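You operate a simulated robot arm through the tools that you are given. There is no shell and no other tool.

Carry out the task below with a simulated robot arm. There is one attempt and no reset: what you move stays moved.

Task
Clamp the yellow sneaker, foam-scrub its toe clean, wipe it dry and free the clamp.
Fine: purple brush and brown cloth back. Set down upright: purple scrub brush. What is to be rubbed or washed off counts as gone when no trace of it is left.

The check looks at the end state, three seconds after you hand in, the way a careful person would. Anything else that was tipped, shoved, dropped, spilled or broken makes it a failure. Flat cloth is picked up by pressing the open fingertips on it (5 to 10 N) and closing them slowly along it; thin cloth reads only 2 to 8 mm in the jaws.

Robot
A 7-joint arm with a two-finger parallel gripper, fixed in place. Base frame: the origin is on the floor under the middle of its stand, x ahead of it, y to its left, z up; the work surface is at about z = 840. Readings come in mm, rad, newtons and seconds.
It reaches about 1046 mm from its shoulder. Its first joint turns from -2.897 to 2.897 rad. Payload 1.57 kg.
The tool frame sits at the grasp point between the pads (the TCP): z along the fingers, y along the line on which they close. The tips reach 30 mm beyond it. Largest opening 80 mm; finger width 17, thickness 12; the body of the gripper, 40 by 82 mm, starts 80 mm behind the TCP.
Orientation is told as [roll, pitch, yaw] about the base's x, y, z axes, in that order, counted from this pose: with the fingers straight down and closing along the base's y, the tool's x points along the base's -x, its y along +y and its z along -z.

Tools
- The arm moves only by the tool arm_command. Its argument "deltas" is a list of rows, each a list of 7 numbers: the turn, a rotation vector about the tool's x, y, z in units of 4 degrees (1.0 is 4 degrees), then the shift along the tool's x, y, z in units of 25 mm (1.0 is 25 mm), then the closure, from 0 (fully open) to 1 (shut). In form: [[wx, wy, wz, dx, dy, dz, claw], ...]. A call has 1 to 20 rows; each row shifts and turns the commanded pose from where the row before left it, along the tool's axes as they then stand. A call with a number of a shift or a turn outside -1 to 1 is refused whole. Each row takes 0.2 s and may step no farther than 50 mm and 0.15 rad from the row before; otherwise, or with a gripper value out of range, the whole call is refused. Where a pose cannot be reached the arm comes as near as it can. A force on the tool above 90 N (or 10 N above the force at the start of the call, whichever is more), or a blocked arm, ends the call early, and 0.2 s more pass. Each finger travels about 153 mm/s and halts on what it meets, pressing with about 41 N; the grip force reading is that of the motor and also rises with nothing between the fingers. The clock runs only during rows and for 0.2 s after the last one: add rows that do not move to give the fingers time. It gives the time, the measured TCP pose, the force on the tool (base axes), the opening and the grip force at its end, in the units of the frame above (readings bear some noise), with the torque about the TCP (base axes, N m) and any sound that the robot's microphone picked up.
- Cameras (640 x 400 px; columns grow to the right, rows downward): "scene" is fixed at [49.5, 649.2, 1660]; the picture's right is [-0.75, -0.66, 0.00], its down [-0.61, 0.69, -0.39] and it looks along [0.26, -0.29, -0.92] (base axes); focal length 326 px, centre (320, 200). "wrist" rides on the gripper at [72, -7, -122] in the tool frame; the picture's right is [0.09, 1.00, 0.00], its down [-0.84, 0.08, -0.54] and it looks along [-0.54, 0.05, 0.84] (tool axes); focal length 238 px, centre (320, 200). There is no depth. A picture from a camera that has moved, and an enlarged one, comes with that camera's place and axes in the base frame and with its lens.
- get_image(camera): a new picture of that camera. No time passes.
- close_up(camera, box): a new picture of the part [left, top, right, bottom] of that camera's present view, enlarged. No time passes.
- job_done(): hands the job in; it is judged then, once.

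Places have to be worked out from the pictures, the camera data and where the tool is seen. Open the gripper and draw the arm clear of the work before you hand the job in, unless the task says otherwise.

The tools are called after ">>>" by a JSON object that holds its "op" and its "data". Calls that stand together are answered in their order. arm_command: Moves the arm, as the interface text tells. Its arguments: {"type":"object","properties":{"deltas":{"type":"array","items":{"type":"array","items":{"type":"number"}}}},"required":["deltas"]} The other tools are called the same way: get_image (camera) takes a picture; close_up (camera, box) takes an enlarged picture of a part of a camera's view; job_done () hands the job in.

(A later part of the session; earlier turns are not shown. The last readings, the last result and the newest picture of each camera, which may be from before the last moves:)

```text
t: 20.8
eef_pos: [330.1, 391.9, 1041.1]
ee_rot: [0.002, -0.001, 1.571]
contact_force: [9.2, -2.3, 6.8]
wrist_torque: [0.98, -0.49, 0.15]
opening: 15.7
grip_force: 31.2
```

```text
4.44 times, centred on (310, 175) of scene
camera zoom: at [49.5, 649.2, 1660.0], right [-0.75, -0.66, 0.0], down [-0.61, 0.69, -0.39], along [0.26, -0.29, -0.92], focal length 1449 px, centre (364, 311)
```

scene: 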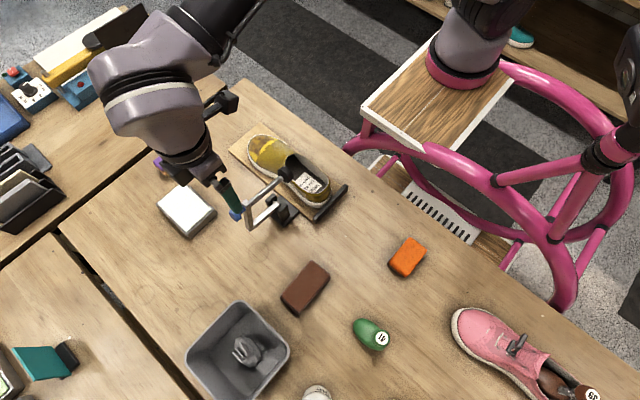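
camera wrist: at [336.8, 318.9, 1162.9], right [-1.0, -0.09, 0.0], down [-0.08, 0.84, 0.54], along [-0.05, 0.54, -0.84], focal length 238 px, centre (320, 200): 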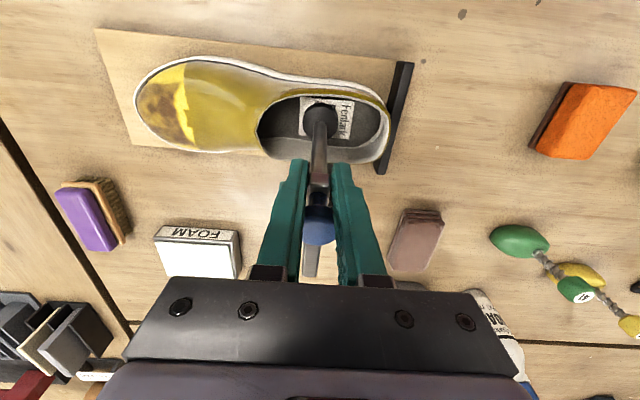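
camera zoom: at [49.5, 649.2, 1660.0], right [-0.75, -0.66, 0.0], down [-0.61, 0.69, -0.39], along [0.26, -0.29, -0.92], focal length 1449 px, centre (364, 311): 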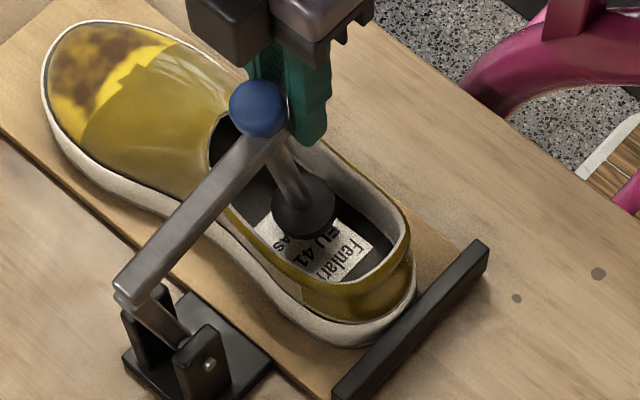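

The pad seems still free over the label, and the fingers now grip the flat post end, which is a better hold. I continue the arc in small steps watching the force.

>>> {"op": "arm_command", "data": {"deltas": [[0, 0, 0, 0.18, 0, 0.14, 1], [0, 0, 0, 0.17, 0, 0.15, 1]]}}

>>> {"op": "close_up", "data": {"camera": "wrist", "box": [250, 70, 400, 260]}}

>>> {"op": "close_up", "data": {"camera": "scene", "box": [270, 130, 350, 220]}}

```text
t: 21.4
eef_pos: [330.4, 382.4, 1034.5]
ee_rot: [0.002, 0.0, 1.569]
contact_force: [14.5, -2.8, -0.3]
wrist_torque: [0.9, -0.58, 0.05]
opening: 15.6
grip_force: 31.3
```

```text
2.11 times, centred on (325, 165) of wrist
camera zoom: at [336.8, 310.4, 1156.2], right [-1.0, -0.09, 0.0], down [-0.08, 0.84, 0.54], along [-0.05, 0.54, -0.84], focal length 502 px, centre (310, 274)
```

zoom: 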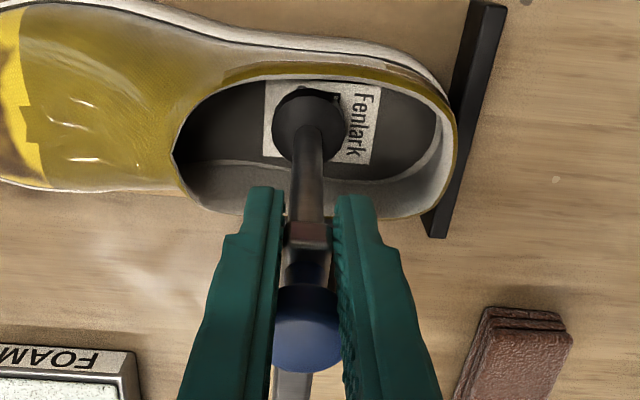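

```text
4.44 times, centred on (310, 175) of scene
camera zoom: at [49.5, 649.2, 1660.0], right [-0.75, -0.66, 0.0], down [-0.61, 0.69, -0.39], along [0.26, -0.29, -0.92], focal length 1449 px, centre (364, 311)
```

zoom: 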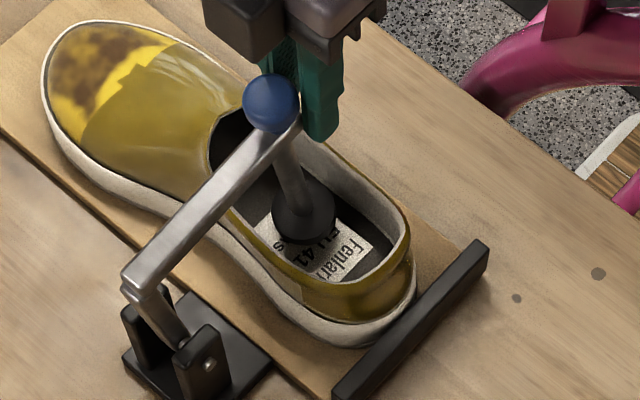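

The clamp follows. About 9° remain; I continue with a small x correction and stop when the vertical force rises.

>>> {"op": "arm_command", "data": {"deltas": [[0, 0, 0, 0.17, -0.05, 0.155, 1], [0, 0, 0, 0.17, 0, 0.16, 1]]}}

>>> {"op": "close_up", "data": {"camera": "scene", "box": [270, 130, 350, 220]}}

```text
t: 22.0
eef_pos: [331.5, 374.7, 1027.2]
ee_rot: [0.002, 0.001, 1.569]
contact_force: [13.4, -10.8, 7.4]
wrist_torque: [0.98, -0.51, 0.06]
opening: 15.6
grip_force: 31.0
```

```text
4.44 times, centred on (310, 175) of scene
camera zoom: at [49.5, 649.2, 1660.0], right [-0.75, -0.66, 0.0], down [-0.61, 0.69, -0.39], along [0.26, -0.29, -0.92], focal length 1449 px, centre (364, 311)
```

zoom: 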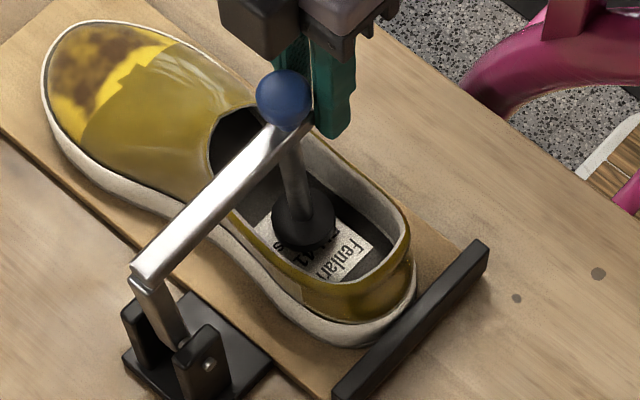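

Still turning smoothly. I continue.

>>> {"op": "arm_command", "data": {"deltas": [[0, 0, 0, 0.15, -0.04, 0.16, 1], [0, 0, 0, 0.15, 0, 0.165, 1]]}}

>>> {"op": "close_up", "data": {"camera": "scene", "box": [270, 130, 350, 220]}}

>>> {"op": "close_up", "data": {"camera": "wrist", "box": [250, 70, 400, 260]}}

```text
t: 22.6
eef_pos: [331.3, 367.2, 1018.0]
ee_rot: [0.001, 0.002, 1.57]
contact_force: [4.5, -14.3, 10.3]
wrist_torque: [0.89, -0.42, 0.03]
opening: 15.8
grip_force: 31.3
```

```text
4.44 times, centred on (310, 175) of scene
camera zoom: at [49.5, 649.2, 1660.0], right [-0.75, -0.66, 0.0], down [-0.61, 0.69, -0.39], along [0.26, -0.29, -0.92], focal length 1449 px, centre (364, 311)
```

zoom: 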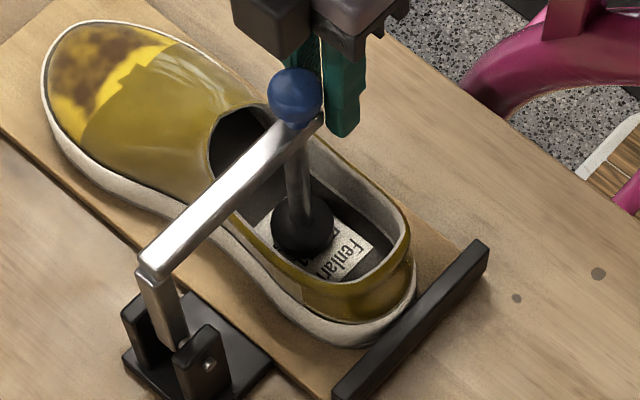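

```text
2.11 times, centred on (325, 165) of wrist
camera zoom: at [337.0, 294.2, 1139.7], right [-1.0, -0.09, 0.0], down [-0.08, 0.84, 0.54], along [-0.05, 0.54, -0.84], focal length 502 px, centre (310, 274)
```

zoom: 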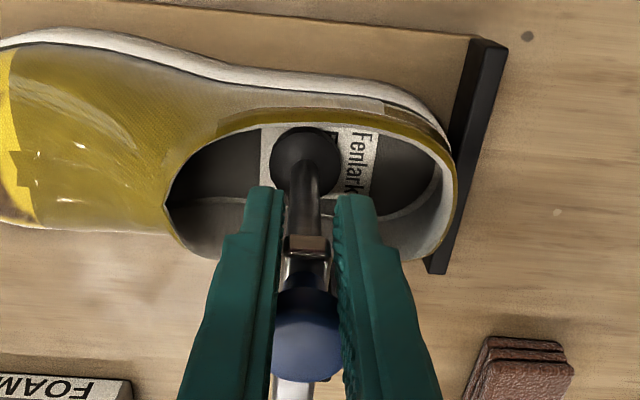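

The knob is now at about (331, 386, 1031), essentially at the closed position. I press one small step further to feel for contact.

>>> {"op": "arm_command", "data": {"deltas": [[0, 0, 0, 0.07, 0, 0.09, 1], [0, 0, 0, 0.07, 0, 0.09, 1]]}}

>>> {"op": "close_up", "data": {"camera": "scene", "box": [270, 130, 350, 220]}}

```text
t: 23.2
eef_pos: [330.7, 366.7, 1015.1]
ee_rot: [0.0, -0.004, 1.572]
contact_force: [2.2, 4.4, 22.0]
wrist_torque: [0.24, -0.06, 0.0]
opening: 16.0
grip_force: 30.4
```

```text
4.44 times, centred on (310, 175) of scene
camera zoom: at [49.5, 649.2, 1660.0], right [-0.75, -0.66, 0.0], down [-0.61, 0.69, -0.39], along [0.26, -0.29, -0.92], focal length 1449 px, centre (364, 311)
```

zoom: 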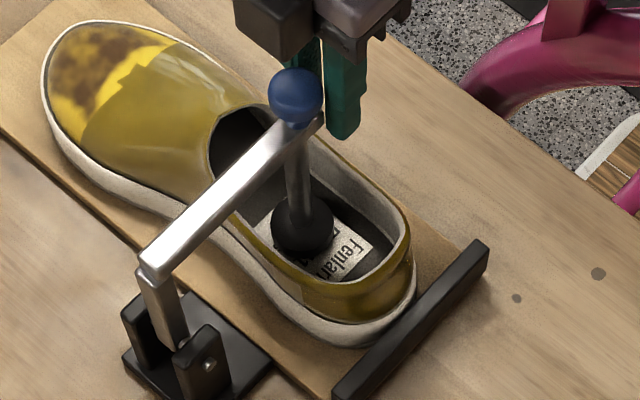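

A stop is reached (z force 22 N with no further motion). I open the fingers, rise and inspect the clamp.

>>> {"op": "arm_command", "data": {"deltas": [[0, 0, 0, 0, 0, 0, 0.8], [0, 0, 0, 0, 0, 0, 0.5], [0, 0, 0, 0, 0, 0, 0.2], [0, 0, 0, 0, 0, -0.5, 0], [0, 0, 0, 0, 0, -1, 0], [0, 0, 0, 0, 0, -1, 0], [0, 0, 0, 0, 0, -1, 0], [0, 0, 0, 0, 0, -1, 0]]}}

>>> {"op": "get_image", "data": {"camera": "wrist"}}

>>> {"op": "close_up", "data": {"camera": "scene", "box": [270, 130, 350, 220]}}

>>> {"op": "close_up", "data": {"camera": "wrist", "box": [200, 0, 440, 170]}}

```text
t: 25.0
eef_pos: [332.0, 364.7, 1128.2]
ee_rot: [0.004, 0.0, 1.57]
contact_force: [0.0, 0.5, -0.4]
wrist_torque: [0.0, 0.01, -0.02]
opening: 79.9
grip_force: 0.0
```

```text
taken
camera wrist: at [338.5, 291.9, 1249.8], right [-1.0, -0.09, 0.0], down [-0.08, 0.84, 0.54], along [-0.05, 0.54, -0.84], focal length 238 px, centre (320, 200)
```

wrist: 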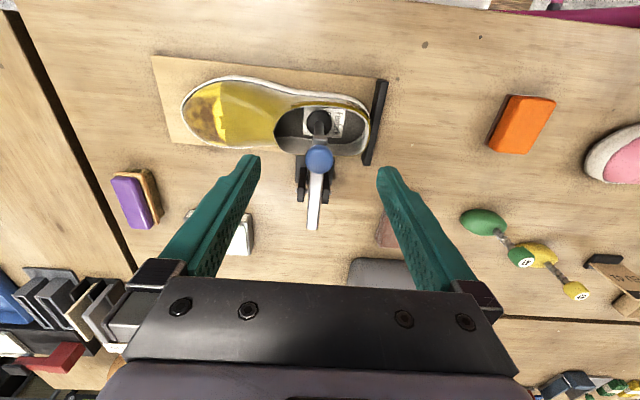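

```text
4.44 times, centred on (310, 175) of scene
camera zoom: at [49.5, 649.2, 1660.0], right [-0.75, -0.66, 0.0], down [-0.61, 0.69, -0.39], along [0.26, -0.29, -0.92], focal length 1449 px, centre (364, 311)
```

zoom: 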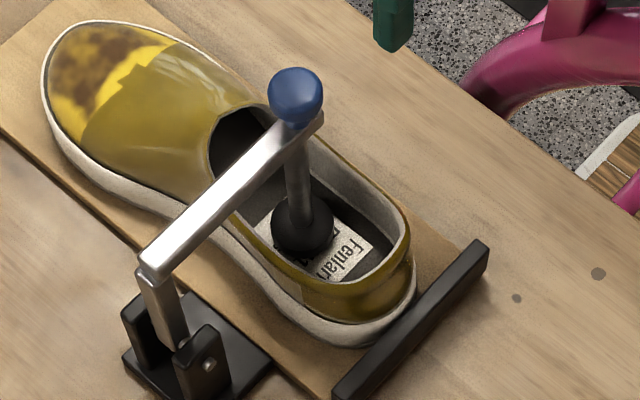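

```text
2.35 times, centred on (320, 85) of wrist
camera zoom: at [338.5, 291.9, 1249.8], right [-1.0, -0.09, 0.0], down [-0.08, 0.84, 0.54], along [-0.05, 0.54, -0.84], focal length 561 px, centre (320, 471)
```

zoom: 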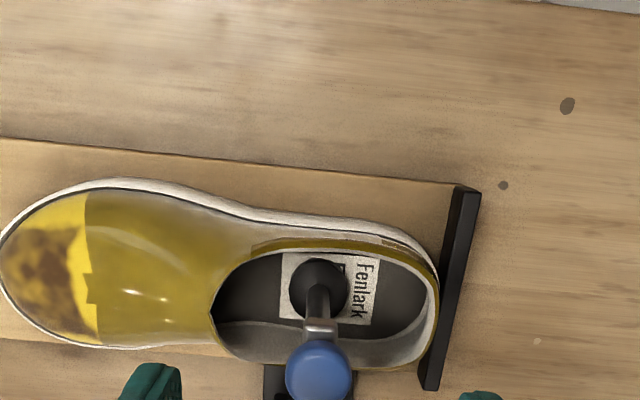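

The clamp stays closed on its own; triangulating gives the insole at z≈875 and the pad's underside at about the same, so it presses on the insole. Now I go above the purple brush for a precise look.

>>> {"op": "arm_command", "data": {"deltas": [[0, 0, 0, -0.5, -0.93, 0, 0], [0, 0, 0, -0.6, -0.93, 0, 0], [0, 0, 0, -0.6, -0.93, 0, 0], [0, 0, 0, -0.6, -0.93, 0, 0], [0, 0, 0, -0.6, -0.93, 0.4, 0], [0, 0, 0, -0.6, -0.93, 0.5, 0], [0, 0, 0, -0.6, -0.93, 0.5, 0], [0, 0, 0, -0.6, -0.93, 0.5, 0], [0, 0, 0, -0.6, -0.93, 0.5, 0], [0, 0, 0, -0.6, -0.93, 0.5, 0], [0, 0, 0, -0.6, -0.93, 0.5, 0], [0, 0, 0, -0.6, -0.93, 0.5, 0], [0, 0, 0, -0.6, -0.93, 0.5, 0], [0, 0, 0, -0.5, -0.8, 0.5, 0]]}}

>>> {"op": "get_image", "data": {"camera": "wrist"}}

>>> {"op": "get_image", "data": {"camera": "scene"}}

```text
t: 28.0
eef_pos: [653.1, 569.7, 1005.1]
ee_rot: [0.0, 0.001, 1.571]
contact_force: [0.2, 0.1, 0.5]
wrist_torque: [0.03, -0.02, 0.04]
opening: 79.8
grip_force: 0.1
```

```text
taken
camera wrist: at [659.0, 496.1, 1126.4], right [-1.0, -0.09, 0.0], down [-0.08, 0.84, 0.54], along [-0.05, 0.54, -0.84], focal length 238 px, centre (320, 200)
```

wrist: 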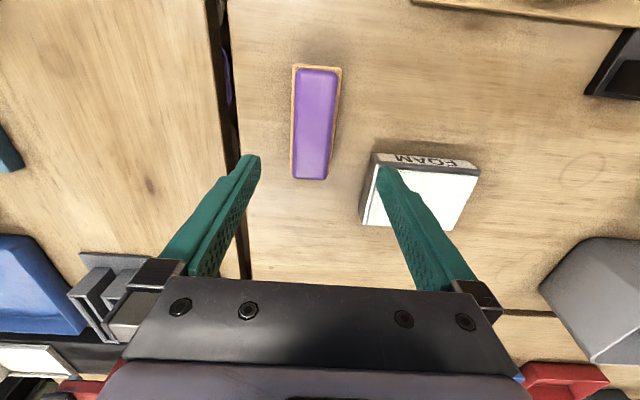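

```text
taken
```

scene: 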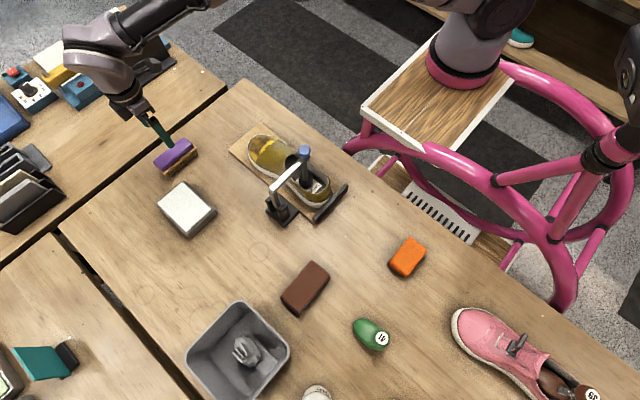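

>>> {"op": "close_up", "data": {"camera": "wrist", "box": [260, 50, 380, 190]}}

>>> {"op": "close_up", "data": {"camera": "scene", "box": [140, 125, 210, 185]}}

>>> {"op": "close_up", "data": {"camera": "wrist", "box": [340, 130, 500, 250]}}

```text
2.86 times, centred on (320, 120) of wrist
camera zoom: at [659.0, 496.1, 1126.4], right [-1.0, -0.09, 0.0], down [-0.08, 0.84, 0.54], along [-0.05, 0.54, -0.84], focal length 681 px, centre (320, 429)
```

zoom: 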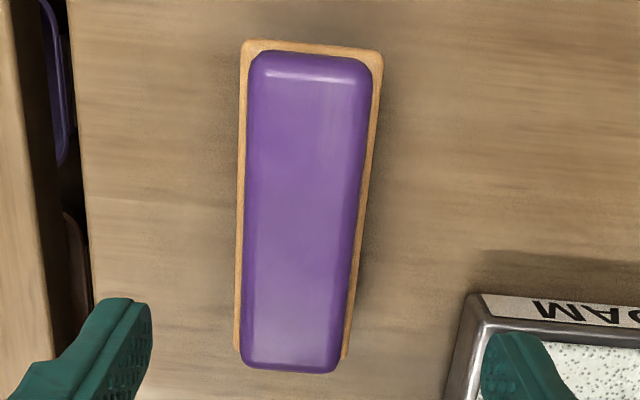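

```text
6.67 times, centred on (175, 155) of scene
camera zoom: at [49.5, 649.2, 1660.0], right [-0.75, -0.66, 0.0], down [-0.61, 0.69, -0.39], along [0.26, -0.29, -0.92], focal length 2174 px, centre (1287, 500)
```

zoom: 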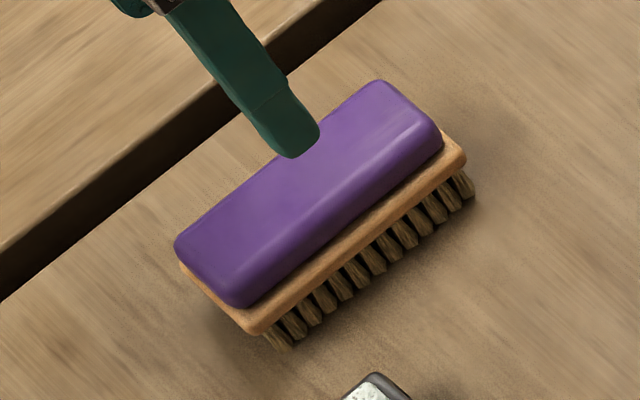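

```text
3.33 times, centred on (420, 190) of wrist
camera zoom: at [659.0, 496.1, 1126.4], right [-1.0, -0.09, 0.0], down [-0.08, 0.84, 0.54], along [-0.05, 0.54, -0.84], focal length 794 px, centre (-13, 233)
```

zoom: 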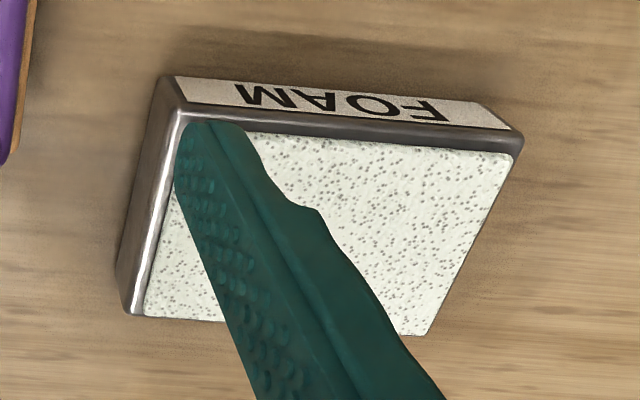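

The brush stands bristles-down at about (660, 569), with purple handle top z≈890, wood plate top ≈874. I descend so the tips reach z≈875 and grip just the purple handle across x.

>>> {"op": "arm_command", "data": {"deltas": [[0, 0, 0, 0, -0.276, 1, 0], [0, 0, 0, 0, 0, 1, 0], [0, 0, 0, 0, 0, 1, 0], [0, 0, 0, 0, 0, 0.5, 0], [0, 0, 0, 0, 0, 0.3, 0], [0, 0, 0, 0, 0, 0, 0]]}}

>>> {"op": "get_image", "data": {"camera": "wrist"}}

>>> {"op": "close_up", "data": {"camera": "scene", "box": [140, 125, 210, 185]}}

```text
t: 29.4
eef_pos: [660.5, 569.6, 908.7]
ee_rot: [0.001, -0.001, 1.571]
contact_force: [0.1, -0.9, 0.2]
wrist_torque: [0.0, 0.0, -0.01]
opening: 79.7
grip_force: 0.1
```

```text
taken
camera wrist: at [667.0, 497.1, 1030.9], right [-1.0, -0.09, 0.0], down [-0.08, 0.84, 0.54], along [-0.05, 0.54, -0.84], focal length 238 px, centre (320, 200)
```

wrist: 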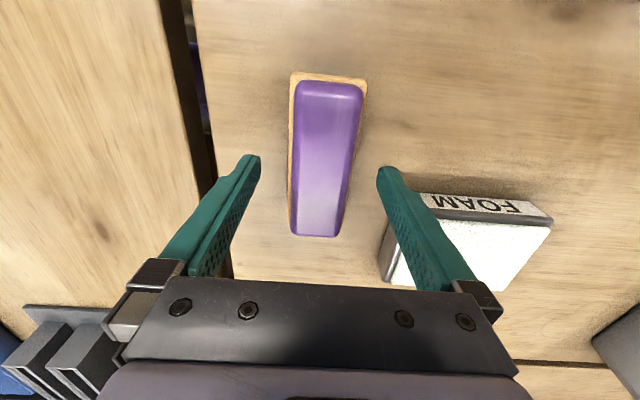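

```text
6.67 times, centred on (175, 155) of scene
camera zoom: at [49.5, 649.2, 1660.0], right [-0.75, -0.66, 0.0], down [-0.61, 0.69, -0.39], along [0.26, -0.29, -0.92], focal length 2174 px, centre (1287, 500)
```

zoom: 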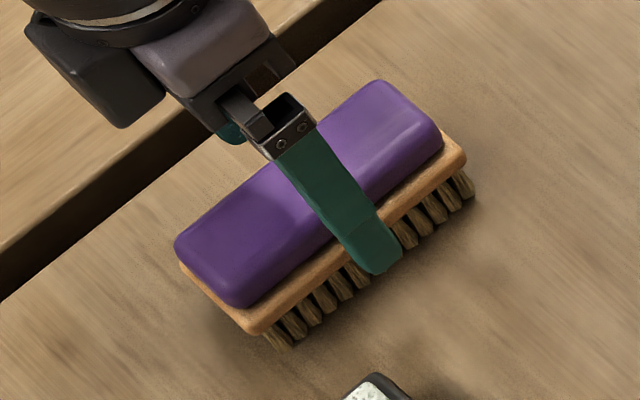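

Centered well in x. I lower 3 mm more and close on the handle.

>>> {"op": "arm_command", "data": {"deltas": [[0, 0, 0, 0, 0, 0.14, 0], [0, 0, 0, 0, 0, 0, 0.3], [0, 0, 0, 0, 0, 0, 0.5], [0, 0, 0, 0, 0, 0, 0.7], [0, 0, 0, 0, 0, 0, 1], [0, 0, 0, 0, 0, 0, 1]]}}

>>> {"op": "close_up", "data": {"camera": "scene", "box": [140, 125, 210, 185]}}

>>> {"op": "get_image", "data": {"camera": "wrist"}}

```text
t: 30.8
eef_pos: [661.3, 568.5, 906.6]
ee_rot: [0.002, 0.0, 1.571]
contact_force: [-0.2, 1.6, -0.3]
wrist_torque: [0.02, -0.04, 0.02]
opening: 38.8
grip_force: 40.7
```

```text
6.67 times, centred on (175, 155) of scene
camera zoom: at [49.5, 649.2, 1660.0], right [-0.75, -0.66, 0.0], down [-0.61, 0.69, -0.39], along [0.26, -0.29, -0.92], focal length 2174 px, centre (1287, 500)
```

zoom: 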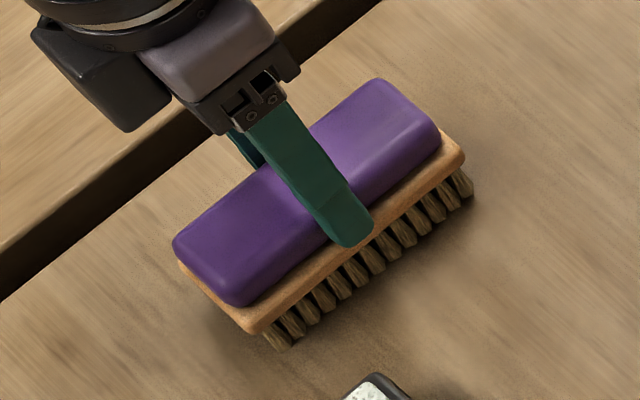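

```text
taken
camera wrist: at [667.1, 496.4, 1027.5], right [-1.0, -0.09, 0.0], down [-0.08, 0.84, 0.54], along [-0.05, 0.54, -0.84], focal length 238 px, centre (320, 200)
```

wrist: 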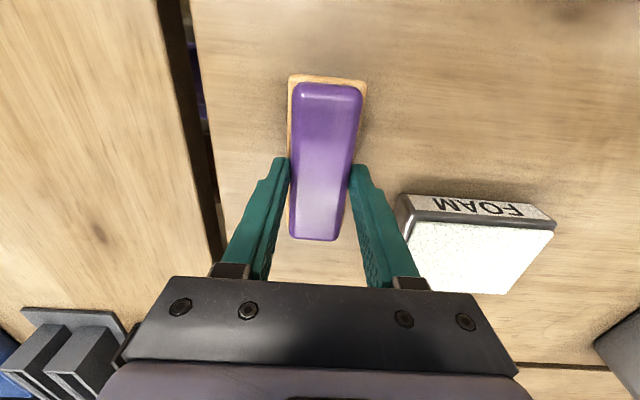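

The brush is gripped (38.8 mm, 41 N). I take a close-up of the foam tray from here to fix its height and centre, then lift.

>>> {"op": "close_up", "data": {"camera": "wrist", "box": [380, 170, 580, 310]}}

>>> {"op": "close_up", "data": {"camera": "scene", "box": [150, 175, 225, 245]}}

>>> {"op": "arm_command", "data": {"deltas": [[0, 0, 0, 0, 0, -0.4, 1], [0, 0, 0, 0, 0, -0.8, 1], [0, 0, 0, 0, 0, -1, 1], [0, 0, 0, 0, 0, -1, 1], [0, 0, 0, 0, 0, -0.8, 1]]}}

>>> {"op": "get_image", "data": {"camera": "wrist"}}

```text
2.86 times, centred on (480, 240) of wrist
camera zoom: at [667.1, 496.4, 1027.5], right [-1.0, -0.09, 0.0], down [-0.08, 0.84, 0.54], along [-0.05, 0.54, -0.84], focal length 681 px, centre (-137, 86)
```

zoom: 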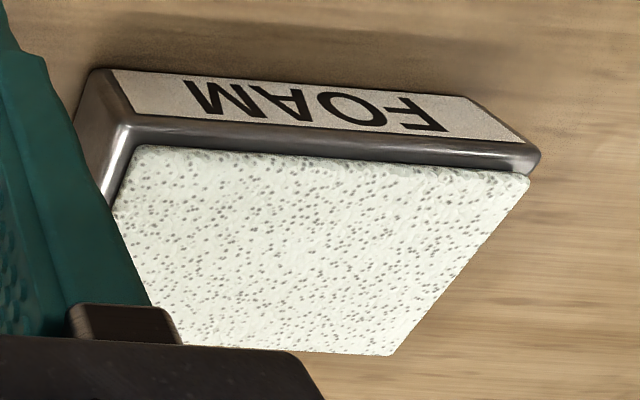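

```text
5.71 times, centred on (188, 210) of scene
camera zoom: at [49.5, 649.2, 1660.0], right [-0.75, -0.66, 0.0], down [-0.61, 0.69, -0.39], along [0.26, -0.29, -0.92], focal length 1863 px, centre (1077, 143)
```

zoom: 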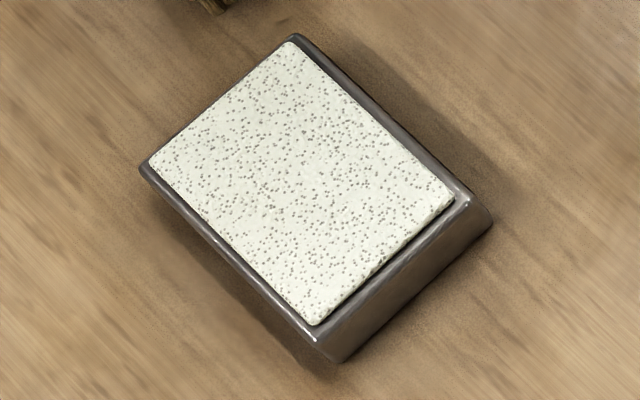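

```text
t: 32.0
eef_pos: [661.2, 570.6, 1006.3]
ee_rot: [0.002, 0.0, 1.569]
contact_force: [-0.3, 0.8, -0.6]
wrist_torque: [-0.01, 0.04, 0.0]
opening: 39.0
grip_force: 40.9
```

```text
taken
camera wrist: at [667.0, 497.1, 1127.2], right [-1.0, -0.09, 0.0], down [-0.08, 0.84, 0.54], along [-0.05, 0.54, -0.84], focal length 238 px, centre (320, 200)
```

wrist: 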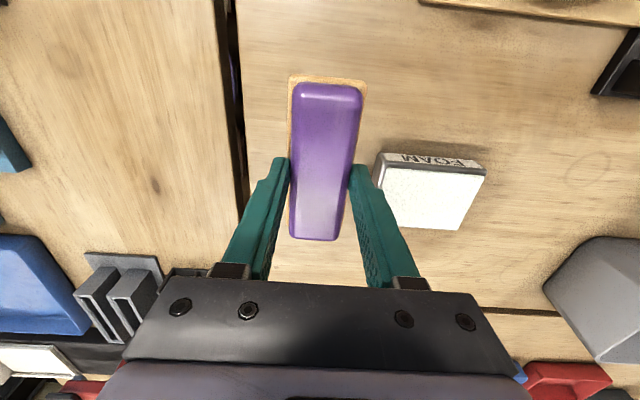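

Brush lifted level. The foam pad spans about x 464–580, y 607–688 with its top at z≈878, so bristles should touch at TCP z≈944; I move above its centre.

>>> {"op": "arm_command", "data": {"deltas": [[0, 0, 0, -0.513, 0.928, 0.1, 1], [0, 0, 0, -0.513, 0.928, 0.2, 1], [0, 0, 0, -0.513, 0.928, 0.2, 1], [0, 0, 0, -0.513, 0.928, 0.2, 1], [0, 0, 0, -0.513, 0.928, 0.2, 1], [0, 0, 0, -0.513, 0.928, 0.2, 1], [0, 0, 0, 0, 0, 0.4, 1], [0, 0, 0, 0, 0, 0.4, 1]]}}

>>> {"op": "get_image", "data": {"camera": "wrist"}}

>>> {"op": "close_up", "data": {"camera": "scene", "box": [140, 165, 235, 250]}}

```text
t: 33.8
eef_pos: [520.1, 646.1, 957.2]
ee_rot: [0.001, 0.001, 1.569]
contact_force: [0.0, 0.6, -0.5]
wrist_torque: [-0.01, 0.01, 0.01]
opening: 39.1
grip_force: 40.7
```

```text
taken
camera wrist: at [527.3, 573.5, 1078.5], right [-1.0, -0.09, 0.0], down [-0.08, 0.84, 0.54], along [-0.05, 0.54, -0.84], focal length 238 px, centre (320, 200)
```

wrist: 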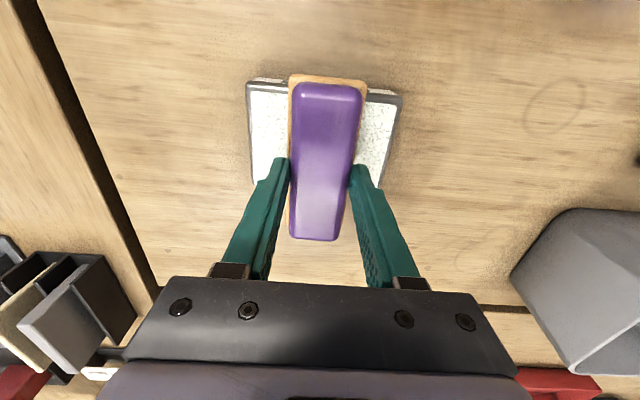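

```text
4.71 times, centred on (188, 208) of scene
camera zoom: at [49.5, 649.2, 1660.0], right [-0.75, -0.66, 0.0], down [-0.61, 0.69, -0.39], along [0.26, -0.29, -0.92], focal length 1535 px, centre (944, 165)
```

zoom: 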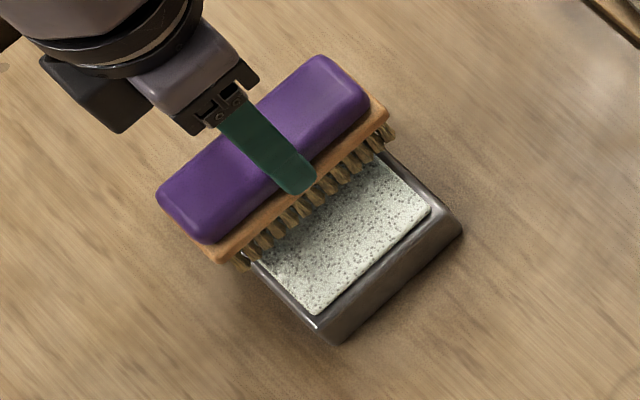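

The brush is centred over the foam. I lower it slowly until the force shows contact.

>>> {"op": "arm_command", "data": {"deltas": [[0, 0, 0, 0, 0, 0.2, 1], [0, 0, 0, 0, 0, 0.2, 1], [0, 0, 0, 0, 0, 0.1, 1]]}}

>>> {"op": "arm_command", "data": {"deltas": [[0, 0, 0, 0, 0, 0.06, 1], [0, 0, 0, 0, 0, 0, 1]]}}

```text
t: 34.6
eef_pos: [520.9, 645.5, 945.2]
ee_rot: [0.002, 0.0, 1.572]
contact_force: [-0.2, 0.1, -1.2]
wrist_torque: [0.02, 0.0, 0.06]
opening: 39.1
grip_force: 40.8
```

```text
t: 35.2
eef_pos: [521.2, 646.4, 942.8]
ee_rot: [0.0, 0.0, 1.572]
contact_force: [0.2, 0.8, -0.9]
wrist_torque: [-0.01, 0.02, -0.04]
opening: 38.9
grip_force: 41.5
```

No contact yet at z=943; I continue in small steps.

>>> {"op": "arm_command", "data": {"deltas": [[0, 0, 0, 0, 0, 0.08, 1], [0, 0, 0, 0, 0, 0, 1]]}}

>>> {"op": "arm_command", "data": {"deltas": [[0, 0, 0, 0, 0, 0.08, 1], [0, 0, 0, 0, 0, 0, 1]]}}

>>> {"op": "close_up", "data": {"camera": "scene", "box": [140, 165, 235, 250]}}

```text
t: 35.8
eef_pos: [520.9, 646.8, 944.0]
ee_rot: [0.0, -0.001, 1.569]
contact_force: [-2.1, -4.2, 12.7]
wrist_torque: [-0.67, 0.1, -0.07]
opening: 38.9
grip_force: 40.8
```

```text
t: 36.4
eef_pos: [521.8, 647.6, 943.7]
ee_rot: [-0.001, -0.002, 1.57]
contact_force: [-1.6, -3.8, 32.2]
wrist_torque: [-0.69, 0.1, -0.03]
opening: 39.3
grip_force: 40.8
```

```text
4.71 times, centred on (188, 208) of scene
camera zoom: at [49.5, 649.2, 1660.0], right [-0.75, -0.66, 0.0], down [-0.61, 0.69, -0.39], along [0.26, -0.29, -0.92], focal length 1535 px, centre (944, 165)
```

zoom: 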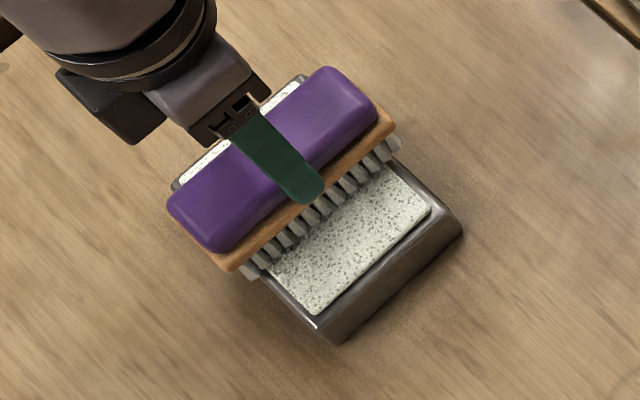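

The bristles have turned white with foam (force 32 N, stiff contact). I lift off and carry the brush up toward the toe.

>>> {"op": "arm_command", "data": {"deltas": [[0, 0, 0, 0, 0, -0.1, 1], [0, 0, 0, 0, 0, -0.3, 1], [0, 0, 0, 0, 0, -0.8, 1], [0, 0, 0, 0, 0, -1, 1], [0, 0, 0, 0, 0, -1, 1], [0, 0, 0, 0.9, 0, -0.3, 1], [0, 0, 0, 0.9, 0, 0, 1], [0, 0, 0, 0.9, 0, 0, 1], [0, 0, 0, 0.9, 0, 0, 1], [0, 0, 0, 0.9, 0, 0, 1], [0, 0, 0, 0.9, 0, 0, 1]]}}

>>> {"op": "get_image", "data": {"camera": "wrist"}}

>>> {"op": "get_image", "data": {"camera": "scene"}}

```text
t: 38.8
eef_pos: [521.5, 510.9, 1028.0]
ee_rot: [0.002, 0.001, 1.571]
contact_force: [-0.1, 0.0, -1.0]
wrist_torque: [-0.01, 0.01, 0.04]
opening: 39.2
grip_force: 41.2
```

```text
taken
camera wrist: at [528.4, 438.7, 1148.8], right [-1.0, -0.09, 0.0], down [-0.08, 0.84, 0.54], along [-0.05, 0.54, -0.84], focal length 238 px, centre (320, 200)
```

wrist: 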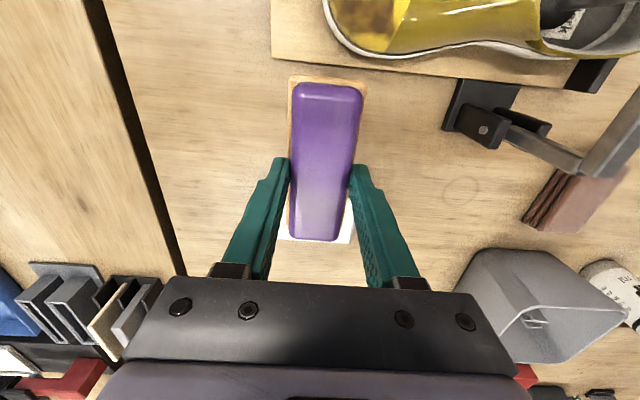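

```text
taken
```

scene: 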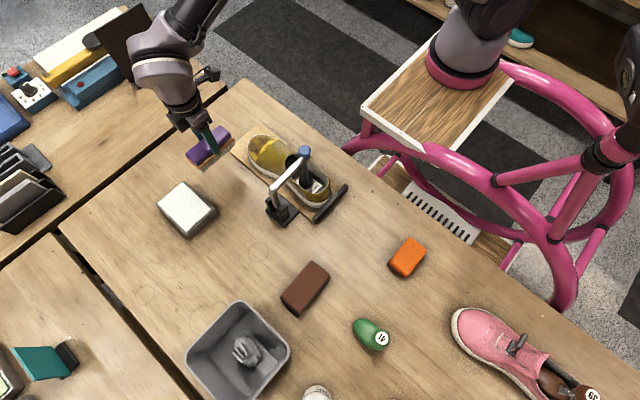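

I position over the toe at (558, 393, 1020) and tilt the tool 28° about base y, so the brush face matches the toe's forward slope.

>>> {"op": "arm_command", "data": {"deltas": [[0, 0, 0, 0.944, -0.296, 0.06, 1], [0, 0, 0, 0.944, -0.296, 0.06, 1], [0, 0, 0, 0.944, -0.296, 0.06, 1], [0, 0, 0, 0.944, -0.296, 0.06, 1], [0, 0, 0, 0.944, -0.296, 0.06, 1], [-1, 0, 0, 0, 0, 0, 1], [-1, 0, 0, 0, 0, 0, 1], [-1, 0, 0, 0, 0, 0, 1], [-1, 0, 0, 0, 0, 0, 1], [-1, 0, 0, 0, 0, 0, 1], [-1, 0, 0, 0, 0, 0, 1], [-1, 0, 0, 0, 0, 0, 1]]}}

>>> {"op": "get_image", "data": {"camera": "wrist"}}

>>> {"op": "close_up", "data": {"camera": "scene", "box": [200, 90, 340, 190]}}

```text
t: 41.4
eef_pos: [556.7, 392.9, 1020.4]
ee_rot: [0.49, 0.001, 1.569]
contact_force: [-1.1, 0.2, -0.6]
wrist_torque: [-0.02, -0.03, 0.02]
opening: 39.3
grip_force: 40.5
```

```text
taken
camera wrist: at [620.0, 320.2, 1124.5], right [-0.88, -0.09, 0.47], down [0.19, 0.84, 0.52], along [-0.44, 0.54, -0.72], focal length 238 px, centre (320, 200)
```

wrist: 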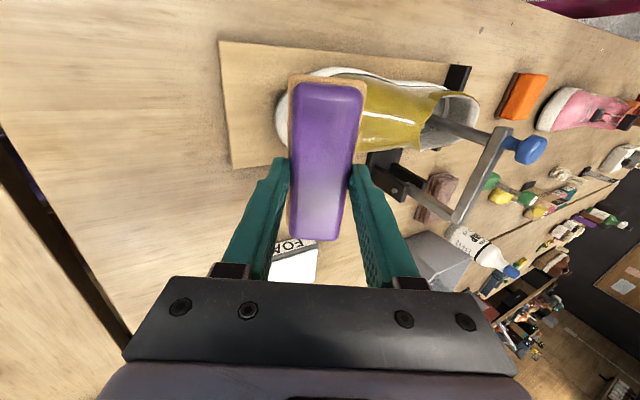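

```text
4.00 times, centred on (270, 140) of scene
camera zoom: at [49.5, 649.2, 1660.0], right [-0.75, -0.66, 0.0], down [-0.61, 0.69, -0.39], along [0.26, -0.29, -0.92], focal length 1304 px, centre (520, 440)
```

zoom: 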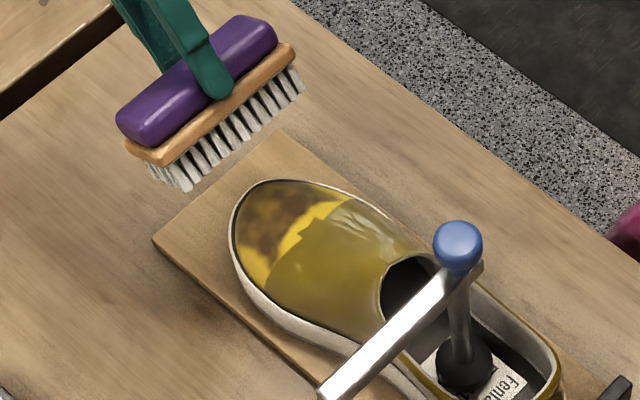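

The tilt is right. I approach along the tool axis, fast first and then slowly until the bristles touch.

>>> {"op": "arm_command", "data": {"deltas": [[0, 0, 0, 0, 0, 0.7, 1], [0, 0, 0, 0, 0, 0.7, 1], [0, 0, 0, 0, 0, 0.5, 1], [0, 0, 0, 0, 0, 0.2, 1], [0, 0, 0, 0, 0, 0, 1]]}}

>>> {"op": "close_up", "data": {"camera": "scene", "box": [200, 90, 340, 190]}}

```text
t: 42.6
eef_pos: [532.5, 391.1, 973.0]
ee_rot: [0.49, -0.001, 1.571]
contact_force: [1.5, 0.3, -0.7]
wrist_torque: [0.0, 0.0, 0.01]
opening: 39.1
grip_force: 41.1
```

```text
4.00 times, centred on (270, 140) of scene
camera zoom: at [49.5, 649.2, 1660.0], right [-0.75, -0.66, 0.0], down [-0.61, 0.69, -0.39], along [0.26, -0.29, -0.92], focal length 1304 px, centre (520, 440)
```

zoom: 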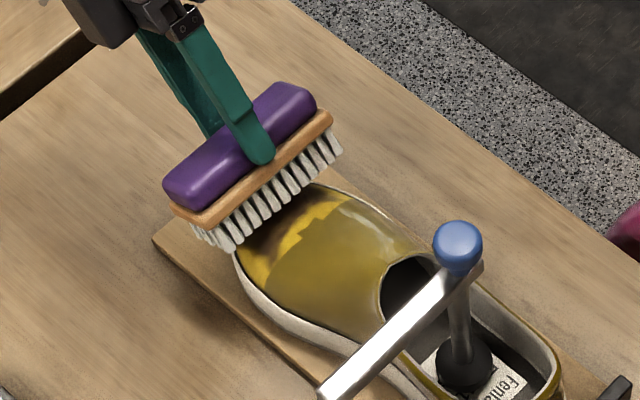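

Nearly touching; I go on in 3 mm steps.

>>> {"op": "arm_command", "data": {"deltas": [[0, 0, 0, 0, 0, 0.15, 1], [0, 0, 0, 0, 0, 0.1, 1]]}}

>>> {"op": "arm_command", "data": {"deltas": [[0, 0, 0, 0, 0, 0.1, 1], [0, 0, 0, 0, 0, 0, 1]]}}

>>> {"op": "arm_command", "data": {"deltas": [[0, 0, 0, 0, 0, 0.08, 1], [0, 0, 0, 0, 0, 0, 1]]}}

```text
t: 43.2
eef_pos: [531.7, 392.4, 970.3]
ee_rot: [0.488, -0.002, 1.569]
contact_force: [10.6, -1.2, 35.4]
wrist_torque: [-0.26, -0.12, 0.07]
opening: 39.5
grip_force: 41.1
```

```text
t: 43.8
eef_pos: [530.6, 392.3, 967.8]
ee_rot: [0.485, -0.006, 1.571]
contact_force: [25.0, 3.4, 48.5]
wrist_torque: [0.15, -0.77, 0.02]
opening: 39.0
grip_force: 40.6
```

```text
t: 44.4
eef_pos: [530.9, 392.1, 967.1]
ee_rot: [0.484, -0.005, 1.567]
contact_force: [31.8, 0.9, 54.5]
wrist_torque: [-0.11, -1.12, 0.06]
opening: 39.1
grip_force: 40.7
```

Contact came earlier than expected and the force is now about 63 N, too much. I back off to a light pressure at once and look.

>>> {"op": "arm_command", "data": {"deltas": [[0, 0, 0, 0, 0, -0.2, 1], [0, 0, 0, 0, 0, -0.08, 1]]}}

>>> {"op": "close_up", "data": {"camera": "scene", "box": [200, 90, 340, 190]}}

```text
t: 45.0
eef_pos: [531.5, 393.0, 969.2]
ee_rot: [0.493, 0.002, 1.574]
contact_force: [12.1, 5.3, 10.0]
wrist_torque: [0.32, -0.61, -0.04]
opening: 39.1
grip_force: 41.0
```

```text
4.00 times, centred on (270, 140) of scene
camera zoom: at [49.5, 649.2, 1660.0], right [-0.75, -0.66, 0.0], down [-0.61, 0.69, -0.39], along [0.26, -0.29, -0.92], focal length 1304 px, centre (520, 440)
```

zoom: 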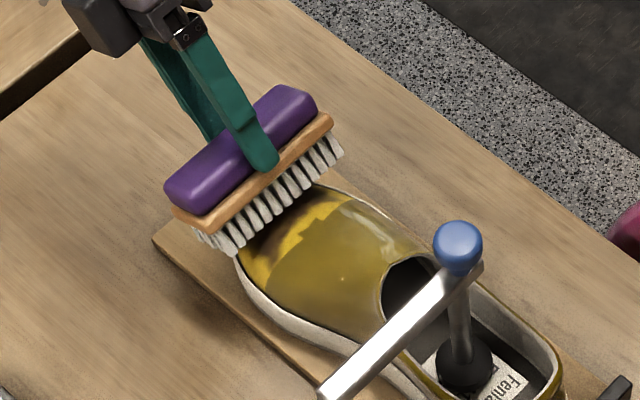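

Pressure is now a light ~16 N. I make the first scrubbing strokes in the brush plane (along the shoe and a little across), then check the effect.

>>> {"op": "arm_command", "data": {"deltas": [[0, 0, 0, 0, 0.4, 0, 1], [0, 0, 0, 0, -0.4, 0, 1], [0, 0, 0, 0, -0.4, 0, 1], [0, 0, 0, 0, 0.4, 0, 1], [0, 0, 0, 0, 0.4, 0, 1], [0, 0, 0, 0, -0.4, 0, 1], [0, 0, 0, 0, -0.4, 0, 1], [0, 0, 0, 0, 0.4, 0, 1]]}}

>>> {"op": "close_up", "data": {"camera": "scene", "box": [200, 90, 340, 190]}}

```text
t: 46.8
eef_pos: [531.3, 394.2, 970.4]
ee_rot: [0.49, 0.0, 1.571]
contact_force: [0.7, 0.4, -0.4]
wrist_torque: [-0.03, -0.01, -0.04]
opening: 38.8
grip_force: 41.6
```

```text
4.00 times, centred on (270, 140) of scene
camera zoom: at [49.5, 649.2, 1660.0], right [-0.75, -0.66, 0.0], down [-0.61, 0.69, -0.39], along [0.26, -0.29, -0.92], focal length 1304 px, centre (520, 440)
```

zoom: 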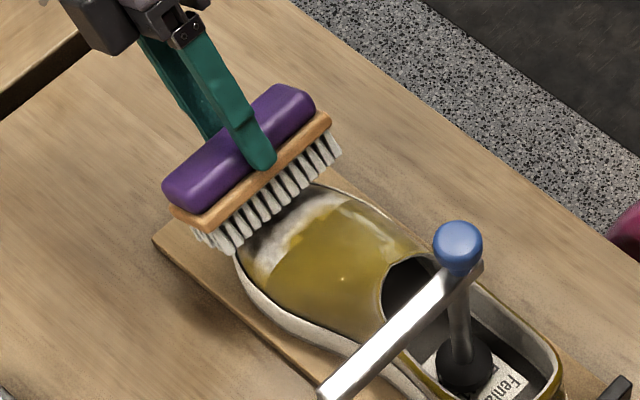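

White foam now covers the toe patch. The force dropped to zero, so I press 2 mm more and do more strokes.

>>> {"op": "arm_command", "data": {"deltas": [[0, 0, 0, 0, 0, 0.08, 1], [0, 0, 0, 0, 0.4, 0, 1], [0, 0, 0, 0, -0.4, 0, 1], [0, 0, 0, 0, -0.4, 0, 1], [0, 0, 0, 0, 0.4, 0, 1]]}}

>>> {"op": "close_up", "data": {"camera": "scene", "box": [200, 90, 340, 190]}}

```text
t: 48.0
eef_pos: [532.4, 394.2, 967.7]
ee_rot: [0.486, -0.002, 1.569]
contact_force: [16.4, -0.8, 11.8]
wrist_torque: [-0.06, -0.68, 0.03]
opening: 39.3
grip_force: 41.1
```

```text
4.00 times, centred on (270, 140) of scene
camera zoom: at [49.5, 649.2, 1660.0], right [-0.75, -0.66, 0.0], down [-0.61, 0.69, -0.39], along [0.26, -0.29, -0.92], focal length 1304 px, centre (520, 440)
```

zoom: 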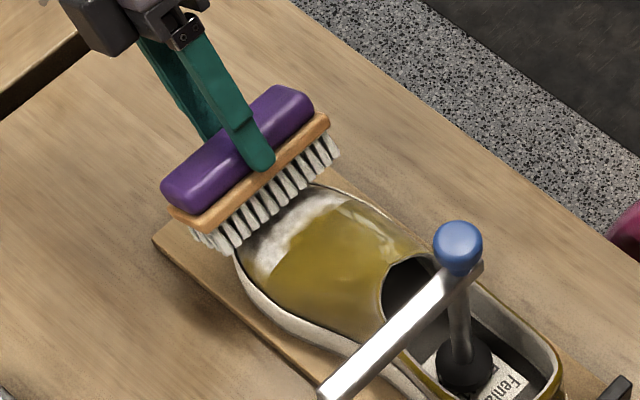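

About 20 N of pressure now. I do a longer series of strokes along and across.

>>> {"op": "arm_command", "data": {"deltas": [[0, 0, 0, 0, 0.5, 0, 1], [0, 0, 0, 0, -0.5, 0, 1], [0, 0, 0, 0, -0.5, 0, 1], [0, 0, 0, 0, 0.5, 0, 1], [0, 0, 0, 0.4, 0, 0, 1], [0, 0, 0, -0.4, 0, 0, 1], [0, 0, 0, -0.4, 0, 0, 1], [0, 0, 0, 0.4, 0, 0, 1], [0, 0, 0, 0, 0.5, 0, 1], [0, 0, 0, 0, -0.5, 0, 1], [0, 0, 0, 0, -0.5, 0, 1], [0, 0, 0, 0, 0.5, 0, 1], [0, 0, 0, 0.4, 0, 0, 1], [0, 0, 0, -0.4, 0, 0, 1], [0, 0, 0, -0.4, 0, 0, 1], [0, 0, 0, 0.4, 0, 0, 1]]}}

>>> {"op": "arm_command", "data": {"deltas": [[0, 0, 0, 0, 0, -0.5, 1], [0, 0, 0, 0, 0, -1, 1], [0, 0, 0, 0, 0, -1, 1], [0, 0, 0, 0, 0, -0.5, 1]]}}

>>> {"op": "close_up", "data": {"camera": "scene", "box": [230, 110, 310, 180]}}

>>> {"op": "get_image", "data": {"camera": "wrist"}}

```text
t: 51.4
eef_pos: [530.5, 396.0, 968.9]
ee_rot: [0.49, -0.003, 1.57]
contact_force: [11.0, 8.0, 17.2]
wrist_torque: [0.45, -0.32, -0.09]
opening: 39.1
grip_force: 41.2
```

```text
t: 52.4
eef_pos: [566.2, 395.0, 1034.8]
ee_rot: [0.491, 0.0, 1.57]
contact_force: [0.4, 0.3, -1.2]
wrist_torque: [-0.02, -0.02, 0.02]
opening: 38.9
grip_force: 41.1
```

```text
5.71 times, centred on (270, 145) of scene
camera zoom: at [49.5, 649.2, 1660.0], right [-0.75, -0.66, 0.0], down [-0.61, 0.69, -0.39], along [0.26, -0.29, -0.92], focal length 1863 px, centre (606, 514)
```

zoom: 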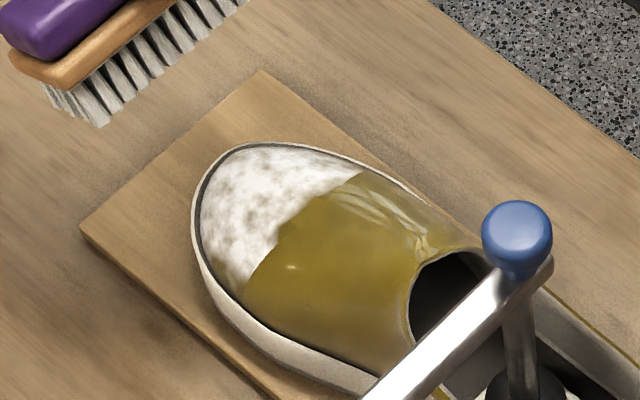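

```text
taken
camera wrist: at [629.3, 322.1, 1139.1], right [-0.88, -0.09, 0.47], down [0.19, 0.84, 0.51], along [-0.44, 0.54, -0.72], focal length 238 px, centre (320, 200)
```

wrist: 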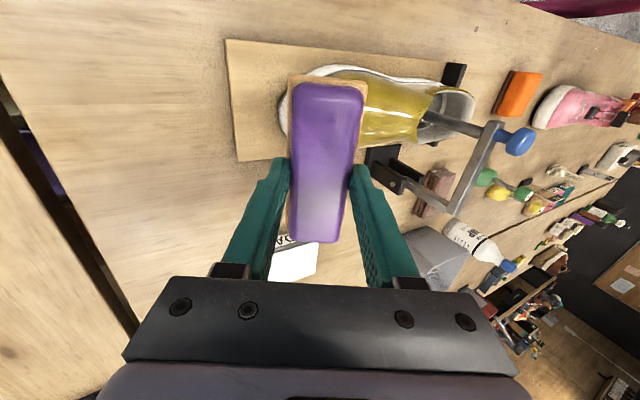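

I zoom tightly on the foamed toe to judge how much dirt remains under the foam.

>>> {"op": "close_up", "data": {"camera": "scene", "box": [248, 126, 290, 166]}}

```text
10.00 times, centred on (269, 146) of scene
camera zoom: at [49.5, 649.2, 1660.0], right [-0.75, -0.66, 0.0], down [-0.61, 0.69, -0.39], along [0.26, -0.29, -0.92], focal length 3261 px, centre (830, 740)
```

zoom: 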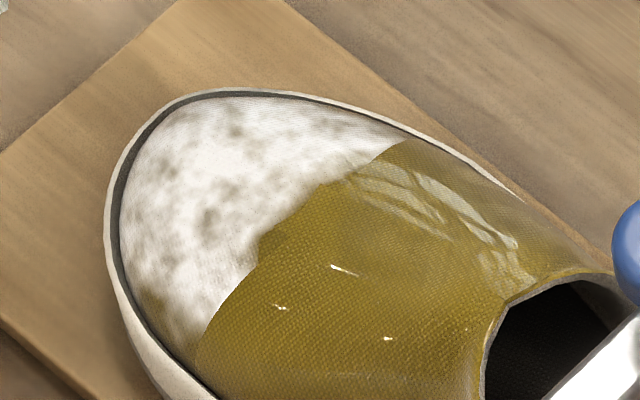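

Foam covers the toe but some brown shows through, mostly toward the +y edge. I roll the brush 20° to face the +y side of the toe and approach there.

>>> {"op": "arm_command", "data": {"deltas": [[0, 1, 0, 0, 0, 0, 1], [0, 1, 0, 0, 0, 0, 1], [0, 1, 0, 0, 0, 0, 1], [0, 1, 0, 0, 0, 0, 1], [0, 1, 0, 0, 0, 0, 1], [0, 0, 0, -0.873, 0.017, 0.527, 1], [0, 0, 0, -0.873, 0.017, 0.527, 1], [0, 0, 0, -0.873, 0.017, 0.527, 1], [0, 0, 0, 0, 0, 0, 1]]}}

>>> {"op": "close_up", "data": {"camera": "scene", "box": [200, 90, 340, 190]}}

```text
t: 54.4
eef_pos: [536.1, 440.8, 982.3]
ee_rot: [0.517, 0.308, 1.742]
contact_force: [-0.3, 0.3, -0.9]
wrist_torque: [0.01, -0.04, -0.02]
opening: 38.7
grip_force: 40.7
```

```text
4.00 times, centred on (270, 140) of scene
camera zoom: at [49.5, 649.2, 1660.0], right [-0.75, -0.66, 0.0], down [-0.61, 0.69, -0.39], along [0.26, -0.29, -0.92], focal length 1304 px, centre (520, 440)
```

zoom: 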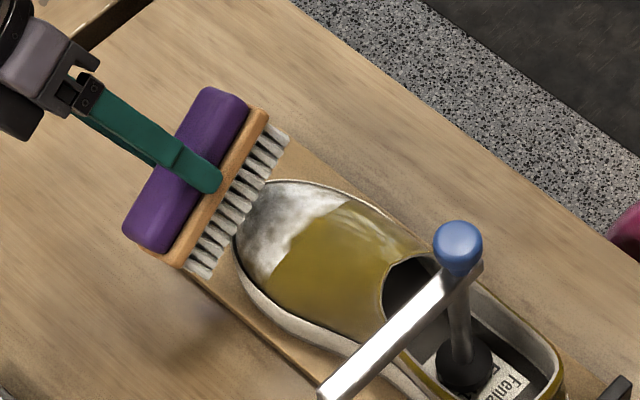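

Aligned with the +y side slope. I approach gradually with a check in between.

>>> {"op": "arm_command", "data": {"deltas": [[0, 0, 0, 0, 0, 0.3, 1], [0, 0, 0, 0, 0, 0.2, 1]]}}

```text
t: 55.0
eef_pos: [531.1, 436.3, 972.4]
ee_rot: [0.517, 0.305, 1.74]
contact_force: [0.7, 0.2, -0.4]
wrist_torque: [0.03, 0.02, 0.01]
opening: 39.1
grip_force: 40.7
```

No contact yet; a little further.

>>> {"op": "arm_command", "data": {"deltas": [[0, 0, 0, 0, 0, 0.16, 1], [0, 0, 0, 0, 0, 0, 1]]}}

```text
t: 55.6
eef_pos: [529.2, 434.2, 968.9]
ee_rot: [0.517, 0.308, 1.739]
contact_force: [-0.5, 0.4, -0.6]
wrist_torque: [-0.01, -0.05, 0.03]
opening: 39.0
grip_force: 41.2
```

>>> {"op": "arm_command", "data": {"deltas": [[0, 0, 0, 0, 0, 0.16, 1], [0, 0, 0, 0, 0, 0, 1]]}}

```text
t: 56.2
eef_pos: [528.5, 432.7, 966.4]
ee_rot: [0.517, 0.306, 1.741]
contact_force: [-0.1, -0.2, -0.8]
wrist_torque: [0.0, 0.02, 0.0]
opening: 39.1
grip_force: 41.4
```

Still free at z=966; I keep stepping 4 mm at a time.

>>> {"op": "arm_command", "data": {"deltas": [[0, 0, 0, 0, 0, 0.16, 1], [0, 0, 0, 0, 0, 0, 1]]}}

```text
t: 56.8
eef_pos: [525.7, 431.4, 963.0]
ee_rot: [0.517, 0.308, 1.739]
contact_force: [0.0, 0.4, -1.2]
wrist_torque: [0.01, 0.01, 0.03]
opening: 39.2
grip_force: 40.4
```

>>> {"op": "arm_command", "data": {"deltas": [[0, 0, 0, 0, 0, 0.12, 1], [0, 0, 0, 0, 0, 0, 1]]}}

>>> {"op": "close_up", "data": {"camera": "scene", "box": [200, 90, 340, 190]}}

```text
t: 57.4
eef_pos: [525.8, 432.6, 961.7]
ee_rot: [0.512, 0.304, 1.739]
contact_force: [9.4, 4.2, 23.9]
wrist_torque: [-0.37, -0.38, 0.2]
opening: 39.3
grip_force: 41.3
```

```text
4.00 times, centred on (270, 140) of scene
camera zoom: at [49.5, 649.2, 1660.0], right [-0.75, -0.66, 0.0], down [-0.61, 0.69, -0.39], along [0.26, -0.29, -0.92], focal length 1304 px, centre (520, 440)
```

zoom: 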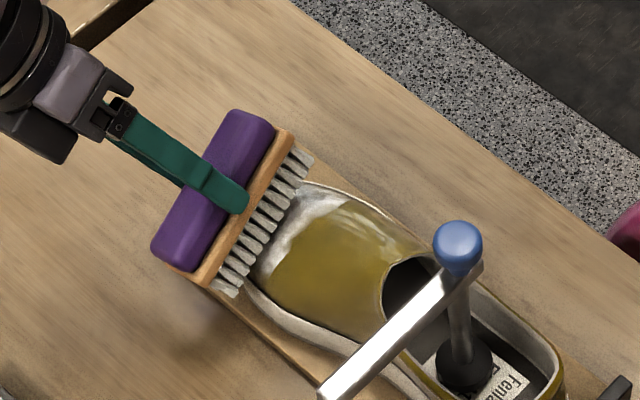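

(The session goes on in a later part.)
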